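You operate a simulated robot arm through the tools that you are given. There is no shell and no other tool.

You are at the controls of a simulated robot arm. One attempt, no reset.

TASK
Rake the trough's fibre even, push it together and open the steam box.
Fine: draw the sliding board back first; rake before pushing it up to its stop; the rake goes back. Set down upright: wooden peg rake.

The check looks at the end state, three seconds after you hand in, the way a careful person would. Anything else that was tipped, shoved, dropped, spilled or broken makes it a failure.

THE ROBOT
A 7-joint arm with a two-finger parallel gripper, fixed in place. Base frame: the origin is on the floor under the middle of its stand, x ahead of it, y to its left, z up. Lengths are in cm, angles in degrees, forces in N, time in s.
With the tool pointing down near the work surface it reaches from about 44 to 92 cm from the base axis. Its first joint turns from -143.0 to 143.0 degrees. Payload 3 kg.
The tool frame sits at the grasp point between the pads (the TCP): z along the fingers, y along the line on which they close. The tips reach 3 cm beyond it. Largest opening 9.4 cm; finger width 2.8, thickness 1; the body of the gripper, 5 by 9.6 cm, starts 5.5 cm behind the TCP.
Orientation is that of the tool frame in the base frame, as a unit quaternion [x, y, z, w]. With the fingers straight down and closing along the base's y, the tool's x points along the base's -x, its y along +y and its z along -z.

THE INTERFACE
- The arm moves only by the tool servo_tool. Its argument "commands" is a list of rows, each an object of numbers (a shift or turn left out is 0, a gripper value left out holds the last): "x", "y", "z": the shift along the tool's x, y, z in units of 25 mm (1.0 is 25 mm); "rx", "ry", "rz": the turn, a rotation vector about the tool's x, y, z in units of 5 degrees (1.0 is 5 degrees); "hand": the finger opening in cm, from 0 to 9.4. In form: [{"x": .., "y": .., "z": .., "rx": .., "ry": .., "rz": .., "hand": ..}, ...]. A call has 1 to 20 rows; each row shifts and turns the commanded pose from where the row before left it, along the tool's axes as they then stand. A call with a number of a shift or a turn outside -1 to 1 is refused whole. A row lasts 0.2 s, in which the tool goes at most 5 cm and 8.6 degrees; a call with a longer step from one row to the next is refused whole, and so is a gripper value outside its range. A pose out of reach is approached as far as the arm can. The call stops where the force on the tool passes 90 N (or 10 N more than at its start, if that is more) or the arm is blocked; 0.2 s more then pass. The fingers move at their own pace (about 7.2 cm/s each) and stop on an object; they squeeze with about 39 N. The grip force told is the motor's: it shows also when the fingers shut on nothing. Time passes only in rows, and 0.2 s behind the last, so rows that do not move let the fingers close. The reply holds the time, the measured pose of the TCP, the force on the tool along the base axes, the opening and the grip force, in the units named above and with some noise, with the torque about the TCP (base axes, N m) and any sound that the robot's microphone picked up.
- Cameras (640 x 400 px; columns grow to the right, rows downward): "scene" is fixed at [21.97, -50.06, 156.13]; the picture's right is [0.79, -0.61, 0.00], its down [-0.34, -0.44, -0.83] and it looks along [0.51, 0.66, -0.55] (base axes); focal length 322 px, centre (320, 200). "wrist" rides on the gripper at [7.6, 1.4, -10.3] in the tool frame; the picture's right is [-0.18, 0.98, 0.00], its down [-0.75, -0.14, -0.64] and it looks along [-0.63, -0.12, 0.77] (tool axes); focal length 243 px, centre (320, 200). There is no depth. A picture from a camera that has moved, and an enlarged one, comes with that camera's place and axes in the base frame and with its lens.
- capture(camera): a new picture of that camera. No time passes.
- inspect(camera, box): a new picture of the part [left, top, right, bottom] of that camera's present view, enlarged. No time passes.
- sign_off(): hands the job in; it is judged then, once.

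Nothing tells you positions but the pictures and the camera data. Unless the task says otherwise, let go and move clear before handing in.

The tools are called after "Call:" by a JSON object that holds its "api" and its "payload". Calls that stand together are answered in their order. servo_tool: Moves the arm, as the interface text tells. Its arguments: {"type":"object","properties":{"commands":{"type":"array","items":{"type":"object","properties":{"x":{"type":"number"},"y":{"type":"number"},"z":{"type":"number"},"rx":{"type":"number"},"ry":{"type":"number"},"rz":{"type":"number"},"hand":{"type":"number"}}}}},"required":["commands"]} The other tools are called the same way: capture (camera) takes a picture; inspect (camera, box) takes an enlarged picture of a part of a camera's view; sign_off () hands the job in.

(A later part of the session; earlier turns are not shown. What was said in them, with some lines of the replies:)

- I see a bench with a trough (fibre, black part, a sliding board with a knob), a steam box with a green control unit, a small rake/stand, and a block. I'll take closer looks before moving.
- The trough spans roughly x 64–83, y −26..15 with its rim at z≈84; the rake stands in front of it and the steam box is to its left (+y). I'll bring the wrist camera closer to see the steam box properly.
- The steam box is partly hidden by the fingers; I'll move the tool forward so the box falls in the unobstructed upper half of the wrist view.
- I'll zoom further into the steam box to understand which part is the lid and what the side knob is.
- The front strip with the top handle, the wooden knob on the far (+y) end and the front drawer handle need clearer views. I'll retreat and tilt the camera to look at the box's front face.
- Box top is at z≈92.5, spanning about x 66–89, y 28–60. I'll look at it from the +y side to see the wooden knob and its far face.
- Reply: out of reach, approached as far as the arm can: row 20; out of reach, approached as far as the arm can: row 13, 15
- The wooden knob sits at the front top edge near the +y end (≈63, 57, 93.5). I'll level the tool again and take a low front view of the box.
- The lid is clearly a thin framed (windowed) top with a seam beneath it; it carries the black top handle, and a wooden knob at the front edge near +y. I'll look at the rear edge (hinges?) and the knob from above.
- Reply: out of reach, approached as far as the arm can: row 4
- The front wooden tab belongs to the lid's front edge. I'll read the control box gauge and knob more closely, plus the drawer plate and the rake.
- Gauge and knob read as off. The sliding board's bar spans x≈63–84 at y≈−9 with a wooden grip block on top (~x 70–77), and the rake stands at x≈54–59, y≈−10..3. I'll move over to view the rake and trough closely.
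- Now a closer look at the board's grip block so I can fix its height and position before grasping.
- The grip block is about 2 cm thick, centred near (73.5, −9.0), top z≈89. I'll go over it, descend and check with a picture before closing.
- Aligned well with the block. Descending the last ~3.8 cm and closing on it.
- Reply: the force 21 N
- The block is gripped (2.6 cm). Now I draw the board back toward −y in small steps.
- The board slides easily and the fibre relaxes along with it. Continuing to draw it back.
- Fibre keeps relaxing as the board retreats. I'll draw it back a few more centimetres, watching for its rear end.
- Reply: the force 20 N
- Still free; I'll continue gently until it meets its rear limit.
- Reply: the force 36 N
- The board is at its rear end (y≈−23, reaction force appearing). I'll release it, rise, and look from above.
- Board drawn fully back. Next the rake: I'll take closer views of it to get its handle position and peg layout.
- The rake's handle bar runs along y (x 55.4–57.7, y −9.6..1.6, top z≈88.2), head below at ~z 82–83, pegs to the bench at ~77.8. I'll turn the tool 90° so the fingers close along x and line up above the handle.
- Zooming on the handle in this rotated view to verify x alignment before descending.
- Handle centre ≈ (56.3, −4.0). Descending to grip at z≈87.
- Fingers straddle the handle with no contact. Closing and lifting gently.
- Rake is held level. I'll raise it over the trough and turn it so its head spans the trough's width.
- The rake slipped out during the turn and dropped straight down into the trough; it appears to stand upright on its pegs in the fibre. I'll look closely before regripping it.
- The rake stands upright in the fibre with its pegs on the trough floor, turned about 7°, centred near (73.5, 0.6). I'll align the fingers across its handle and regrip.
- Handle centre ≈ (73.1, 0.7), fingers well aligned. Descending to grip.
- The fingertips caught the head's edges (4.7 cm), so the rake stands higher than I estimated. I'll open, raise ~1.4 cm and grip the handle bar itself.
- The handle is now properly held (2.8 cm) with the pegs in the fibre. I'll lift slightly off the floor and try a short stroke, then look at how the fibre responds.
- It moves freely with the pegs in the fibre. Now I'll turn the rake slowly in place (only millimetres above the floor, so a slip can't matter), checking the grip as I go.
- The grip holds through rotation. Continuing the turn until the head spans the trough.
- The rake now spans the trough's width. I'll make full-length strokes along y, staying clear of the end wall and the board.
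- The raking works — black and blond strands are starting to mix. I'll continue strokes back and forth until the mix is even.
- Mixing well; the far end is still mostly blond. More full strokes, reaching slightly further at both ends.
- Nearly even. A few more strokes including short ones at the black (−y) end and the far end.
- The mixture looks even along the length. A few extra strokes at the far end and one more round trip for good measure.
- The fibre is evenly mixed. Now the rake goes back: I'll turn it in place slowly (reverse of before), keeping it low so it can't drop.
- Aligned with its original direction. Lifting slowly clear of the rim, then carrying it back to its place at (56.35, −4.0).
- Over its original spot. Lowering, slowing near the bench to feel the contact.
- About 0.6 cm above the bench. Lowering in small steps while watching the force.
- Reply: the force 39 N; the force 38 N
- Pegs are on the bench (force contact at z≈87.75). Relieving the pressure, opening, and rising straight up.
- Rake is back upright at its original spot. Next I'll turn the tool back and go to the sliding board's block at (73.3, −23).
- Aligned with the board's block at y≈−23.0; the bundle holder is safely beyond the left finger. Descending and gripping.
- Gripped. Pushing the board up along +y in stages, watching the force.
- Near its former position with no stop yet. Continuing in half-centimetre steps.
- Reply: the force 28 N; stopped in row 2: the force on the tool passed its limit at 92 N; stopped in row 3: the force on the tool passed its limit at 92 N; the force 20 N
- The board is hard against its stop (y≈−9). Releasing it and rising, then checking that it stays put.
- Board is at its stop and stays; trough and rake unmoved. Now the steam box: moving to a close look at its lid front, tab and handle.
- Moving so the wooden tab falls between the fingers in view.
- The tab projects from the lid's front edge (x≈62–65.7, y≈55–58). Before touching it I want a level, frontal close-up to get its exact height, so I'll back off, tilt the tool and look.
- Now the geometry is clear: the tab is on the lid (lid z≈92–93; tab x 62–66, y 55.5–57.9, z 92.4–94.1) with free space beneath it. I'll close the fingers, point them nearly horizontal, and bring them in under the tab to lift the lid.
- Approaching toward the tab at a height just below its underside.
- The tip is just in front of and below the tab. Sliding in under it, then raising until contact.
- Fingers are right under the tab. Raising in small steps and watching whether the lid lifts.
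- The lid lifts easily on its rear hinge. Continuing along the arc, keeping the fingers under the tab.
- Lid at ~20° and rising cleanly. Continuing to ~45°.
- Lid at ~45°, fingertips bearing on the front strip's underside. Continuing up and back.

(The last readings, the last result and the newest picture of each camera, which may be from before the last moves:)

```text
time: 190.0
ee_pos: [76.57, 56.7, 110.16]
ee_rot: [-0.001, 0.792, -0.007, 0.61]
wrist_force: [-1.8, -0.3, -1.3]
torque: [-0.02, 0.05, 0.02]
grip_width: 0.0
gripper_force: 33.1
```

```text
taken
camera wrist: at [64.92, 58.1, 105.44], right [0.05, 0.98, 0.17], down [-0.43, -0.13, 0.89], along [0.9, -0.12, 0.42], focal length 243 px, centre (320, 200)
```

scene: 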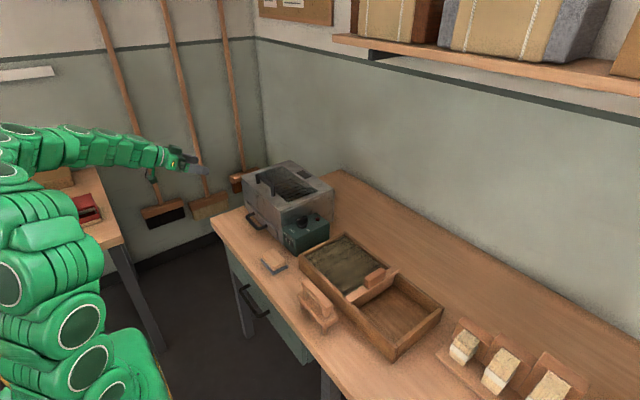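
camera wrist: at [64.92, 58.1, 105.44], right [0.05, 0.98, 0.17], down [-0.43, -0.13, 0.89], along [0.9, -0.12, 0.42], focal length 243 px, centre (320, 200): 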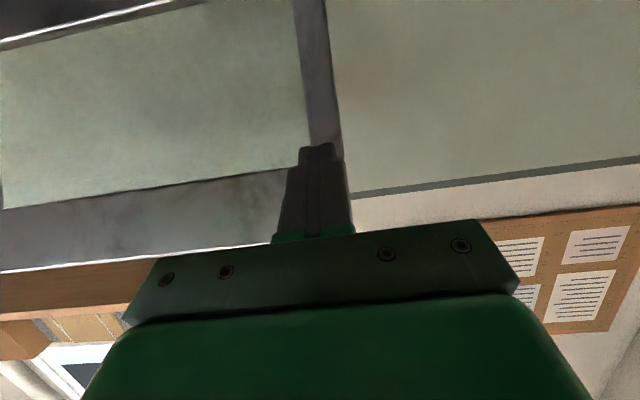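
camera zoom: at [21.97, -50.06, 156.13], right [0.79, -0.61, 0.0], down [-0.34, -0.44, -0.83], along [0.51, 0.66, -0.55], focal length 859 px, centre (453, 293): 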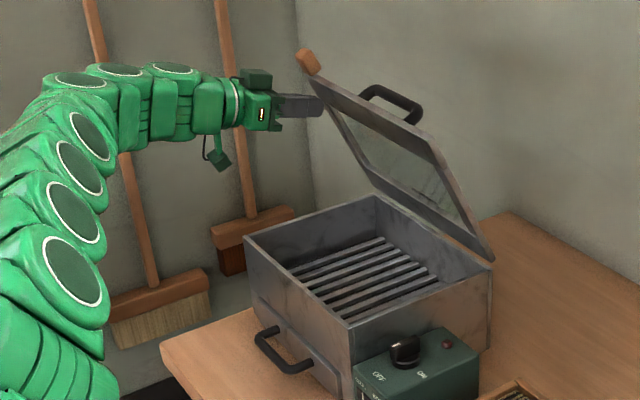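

Lid at ~65°. Keep pushing it back toward and past vertical.

Call:
{"api": "servo_tool", "payload": {"commands": [{"x": -0.006, "z": 0.33}, {"x": -0.006, "z": 0.33}, {"x": -0.006, "z": 0.33}, {"x": -0.006, "z": 0.33}, {"x": -0.006, "z": 0.33}, {"x": 0}]}}

Call:
{"api": "servo_tool", "payload": {"commands": [{"x": 0.092, "z": 0.273}, {"x": 0.092, "z": 0.273}, {"x": 0.092, "z": 0.273}, {"x": 0.092, "z": 0.273}, {"x": 0.092, "z": 0.273}, {"x": 0}]}}

Call:
{"api": "inspect", "payload": {"camera": "scene", "box": [195, 90, 345, 240]}}

Call:
{"api": "capture", "payload": {"camera": "wrist"}}

```text
time: 191.4
ee_pos: [80.7, 56.47, 109.38]
ee_rot: [-0.001, 0.792, -0.007, 0.611]
wrist_force: [-1.2, -0.6, -1.0]
torque: [-0.01, 0.01, 0.0]
grip_width: 0.0
gripper_force: 32.9
```

```text
time: 192.8
ee_pos: [83.7, 56.43, 107.44]
ee_rot: [-0.001, 0.792, -0.007, 0.61]
wrist_force: [0.0, -0.4, 0.3]
torque: [-0.01, 0.01, -0.01]
grip_width: 0.02
gripper_force: 32.9
```

```text
2.67 times, centred on (270, 165) of scene
camera zoom: at [21.97, -50.06, 156.13], right [0.79, -0.61, 0.0], down [-0.34, -0.44, -0.83], along [0.51, 0.66, -0.55], focal length 859 px, centre (453, 293)
```

zoom: 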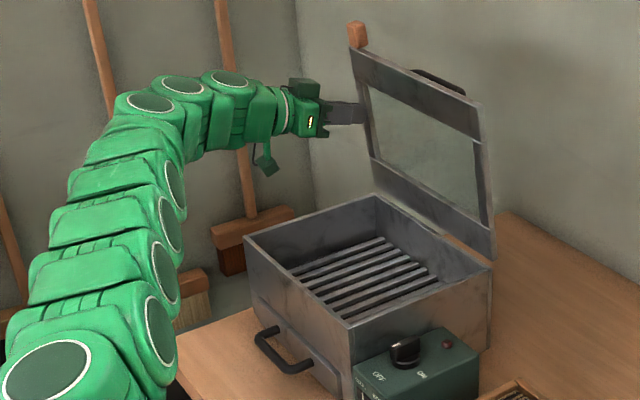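

```text
taken
camera wrist: at [71.98, 57.89, 102.68], right [0.05, 0.98, 0.17], down [-0.43, -0.13, 0.89], along [0.9, -0.12, 0.42], focal length 243 px, centre (320, 200)
```

wrist: 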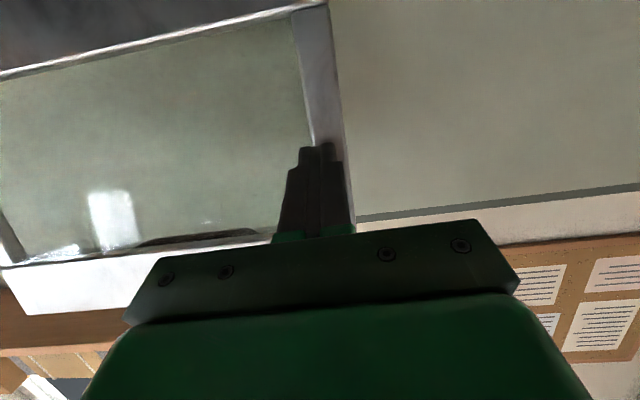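

Lid at roughly 83–85°. Pushing a bit further so that it passes vertical and rests open.

Call:
{"api": "servo_tool", "payload": {"commands": [{"x": 0.141, "z": 0.245}, {"x": 0.141, "z": 0.245}, {"x": 0.141, "z": 0.245}, {"x": 0.141, "z": 0.245}, {"x": 0}]}}

Call:
{"api": "inspect", "payload": {"camera": "scene", "box": [195, 90, 345, 240]}}

Call:
{"api": "servo_tool", "payload": {"commands": [{"x": 0.03, "z": 0.27}, {"x": 0.03, "z": 0.27}, {"x": 0.03, "z": 0.27}, {"x": 0}]}}

Call:
{"api": "inspect", "payload": {"camera": "scene", "box": [195, 90, 345, 240]}}

Call:
{"api": "capture", "payload": {"camera": "wrist"}}

```text
time: 194.0
ee_pos: [85.5, 56.52, 105.54]
ee_rot: [0.0, 0.791, -0.007, 0.611]
wrist_force: [-0.1, -0.4, 0.0]
torque: [-0.01, -0.01, -0.02]
grip_width: 0.0
gripper_force: 32.6
```

```text
2.67 times, centred on (270, 165) of scene
camera zoom: at [21.97, -50.06, 156.13], right [0.79, -0.61, 0.0], down [-0.34, -0.44, -0.83], along [0.51, 0.66, -0.55], focal length 859 px, centre (453, 293)
```

zoom: 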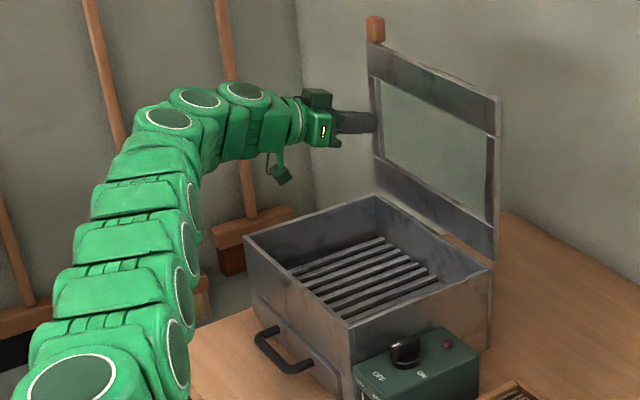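

```text
time: 195.0
ee_pos: [87.59, 56.53, 104.42]
ee_rot: [-0.001, 0.792, -0.007, 0.61]
wrist_force: [0.5, -0.7, 1.0]
torque: [0.01, -0.02, 0.02]
grip_width: 0.0
gripper_force: 33.2
```

```text
2.67 times, centred on (270, 165) of scene
camera zoom: at [21.97, -50.06, 156.13], right [0.79, -0.61, 0.0], down [-0.34, -0.44, -0.83], along [0.51, 0.66, -0.55], focal length 859 px, centre (453, 293)
```

zoom: 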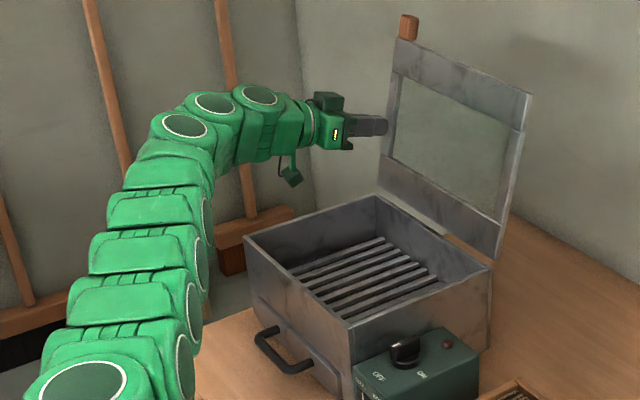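

```text
taken
camera wrist: at [75.78, 57.94, 99.77], right [0.05, 0.98, 0.17], down [-0.43, -0.13, 0.89], along [0.9, -0.12, 0.42], focal length 243 px, centre (320, 200)
```

wrist: 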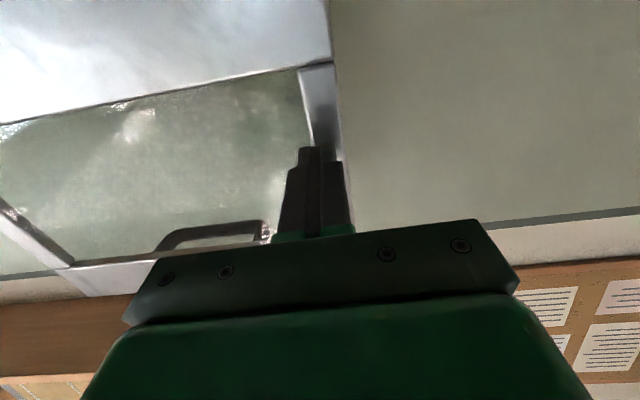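

The lid is past vertical (~100°+). I'll back the fingers off a little and see whether it stays put.

Call:
{"api": "servo_tool", "payload": {"commands": [{"z": -0.3}, {"z": -0.5}, {"z": -0.6}, {"z": 0}, {"z": 0}, {"z": 0}, {"z": 0}]}}

Call:
{"api": "inspect", "payload": {"camera": "scene", "box": [195, 90, 345, 240]}}

```text
time: 196.6
ee_pos: [84.09, 56.61, 105.53]
ee_rot: [-0.001, 0.792, -0.007, 0.611]
wrist_force: [-0.5, -0.1, 0.4]
torque: [0.0, -0.02, 0.01]
grip_width: 0.0
gripper_force: 32.9
```

```text
2.67 times, centred on (270, 165) of scene
camera zoom: at [21.97, -50.06, 156.13], right [0.79, -0.61, 0.0], down [-0.34, -0.44, -0.83], along [0.51, 0.66, -0.55], focal length 859 px, centre (453, 293)
```

zoom: 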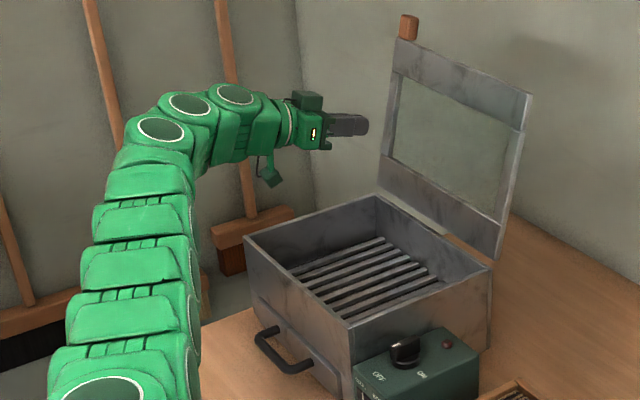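

The lid stays open on its own. Withdrawing straight back, then levelling the tool away from everything.

Call:
{"api": "servo_tool", "payload": {"commands": [{"z": -0.6}, {"z": -0.8}, {"z": -1}, {"z": -1}, {"z": -1}, {"z": -1}, {"z": -1}, {"z": -1}, {"z": -1}, {"z": -1}, {"z": -1}, {"z": -1}, {"z": -1}, {"z": -1}, {"z": 0}]}}

Call:
{"api": "servo_tool", "payload": {"commands": [{"ry": 1}, {"ry": 1}, {"ry": 1}, {"ry": 1}, {"ry": 1}, {"ry": 1}, {"ry": 1}, {"ry": 1}, {"ry": 1}, {"ry": 1}, {"ry": 1}, {"ry": 1}, {"ry": 1}, {"ry": 1}, {"ry": 1}, {"z": -0.8, "hand": 9}, {"z": -0.8}, {"z": -0.8}, {"z": 0}]}}

Call:
{"api": "capture", "payload": {"camera": "scene"}}

Call:
{"api": "capture", "payload": {"camera": "wrist"}}

```text
time: 199.8
ee_pos: [51.78, 57.02, 113.87]
ee_rot: [-0.001, 0.792, -0.006, 0.61]
wrist_force: [-0.3, -0.1, 0.3]
torque: [-0.01, -0.02, -0.01]
grip_width: 0.0
gripper_force: 33.4
```

```text
time: 203.8
ee_pos: [51.82, 56.89, 118.03]
ee_rot: [0.003, 1.0, -0.005, 0.001]
wrist_force: [-0.4, 0.6, -0.3]
torque: [0.02, -0.03, -0.01]
grip_width: 9.01
gripper_force: 0.1
out of reach, approached as far as the arm can: row 18
```

```text
taken
```

scene: 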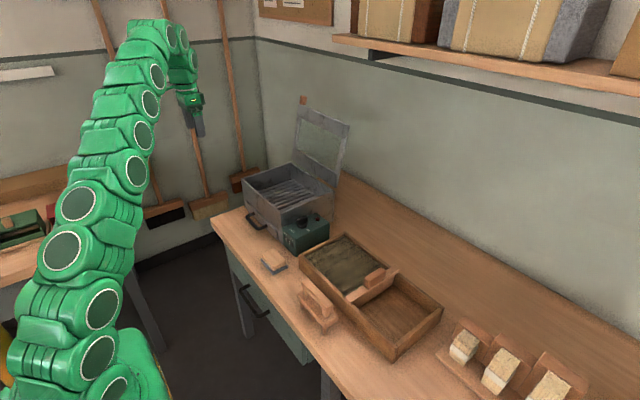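

```text
taken
camera wrist: at [44.13, 58.53, 128.19], right [0.19, 0.98, -0.01], down [0.75, -0.14, 0.65], along [0.63, -0.13, -0.76], focal length 243 px, centre (320, 200)
```

wrist: 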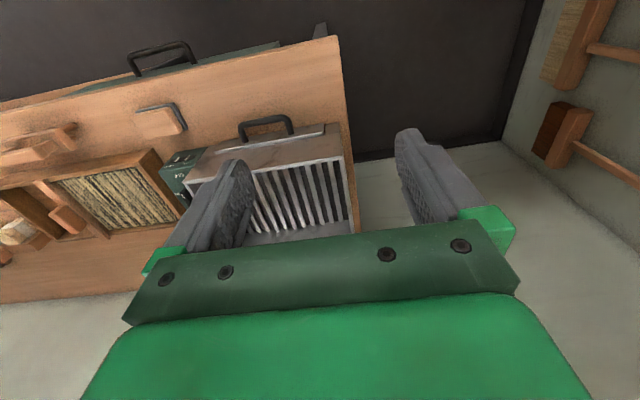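

Arm is clear. A last close check of trough, rake and steam box before handing in.

Call:
{"api": "inspect", "payload": {"camera": "scene", "box": [280, 220, 450, 360]}}

Call:
{"api": "inspect", "payload": {"camera": "scene", "box": [220, 90, 370, 280]}}

Call:
{"api": "inspect", "payload": {"camera": "scene", "box": [325, 225, 405, 305]}}

```text
2.86 times, centred on (365, 290) of scene
camera zoom: at [21.97, -50.06, 156.13], right [0.79, -0.61, 0.0], down [-0.34, -0.44, -0.83], along [0.51, 0.66, -0.55], focal length 920 px, centre (191, -57)
```

zoom: 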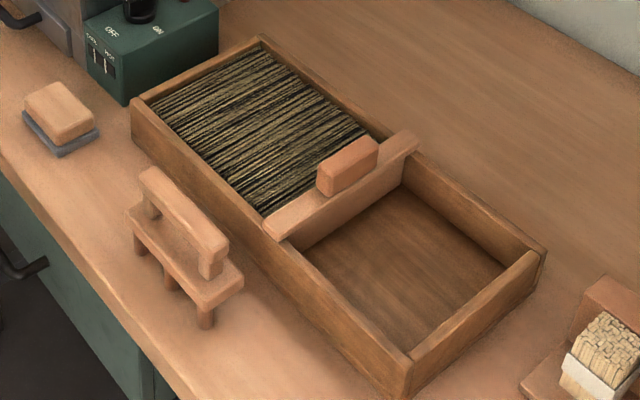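

```text
2.11 times, centred on (295, 185) of scene
camera zoom: at [21.97, -50.06, 156.13], right [0.79, -0.61, 0.0], down [-0.34, -0.44, -0.83], along [0.51, 0.66, -0.55], focal length 678 px, centre (373, 232)
```

zoom: 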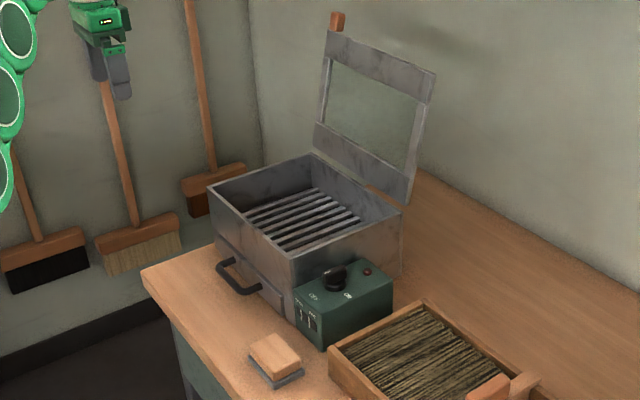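

```text
5.00 times, centred on (365, 265) of scene
camera zoom: at [21.97, -50.06, 156.13], right [0.79, -0.61, 0.0], down [-0.34, -0.44, -0.83], along [0.51, 0.66, -0.55], focal length 1610 px, centre (95, -125)
```

zoom: 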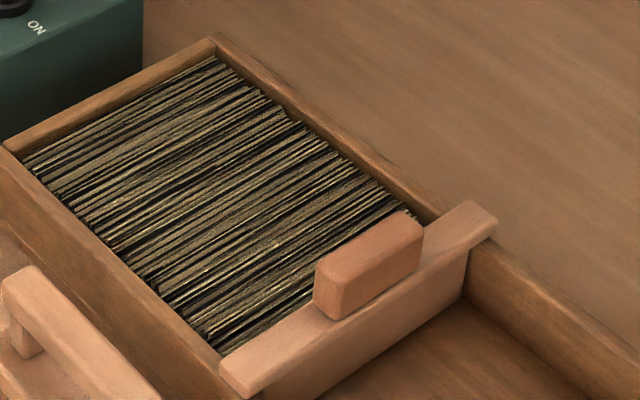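

The fibre is evenly mixed and pushed together with the board against its stop. The rake stands upright in its old place, the steam box lid stays open past vertical, and nothing else has moved. The arm is clear, so I'm handing in.

Call:
{"api": "sign_off", "payload": {}}

```text
The job is handed in.
```

I've handed the job in. The fibre is raked even and pushed together, and the steam box is open. I don't have the check's result yet.

- **Sliding board:** I drew it fully back first. After raking, I pushed it up until it met its stop, where the force passed its 90 N limit.
- **Fibre:** I made repeated full-length strokes with extra ones at both ends. The black and blond strands look evenly mixed along the whole trough.
- **Rake:** It is back in its original place, standing upright on its pegs.
- **Steam box:** I lifted the lid by its wooden tab. It stays open on its own, past vertical.

The rake slipped out of the gripper once, when I turned it above the trough before raking. It dropped a few centimetres into the fibre and landed upright, and I picked it up again. My last pictures show nothing else moved, and the arm is clear of the bench.
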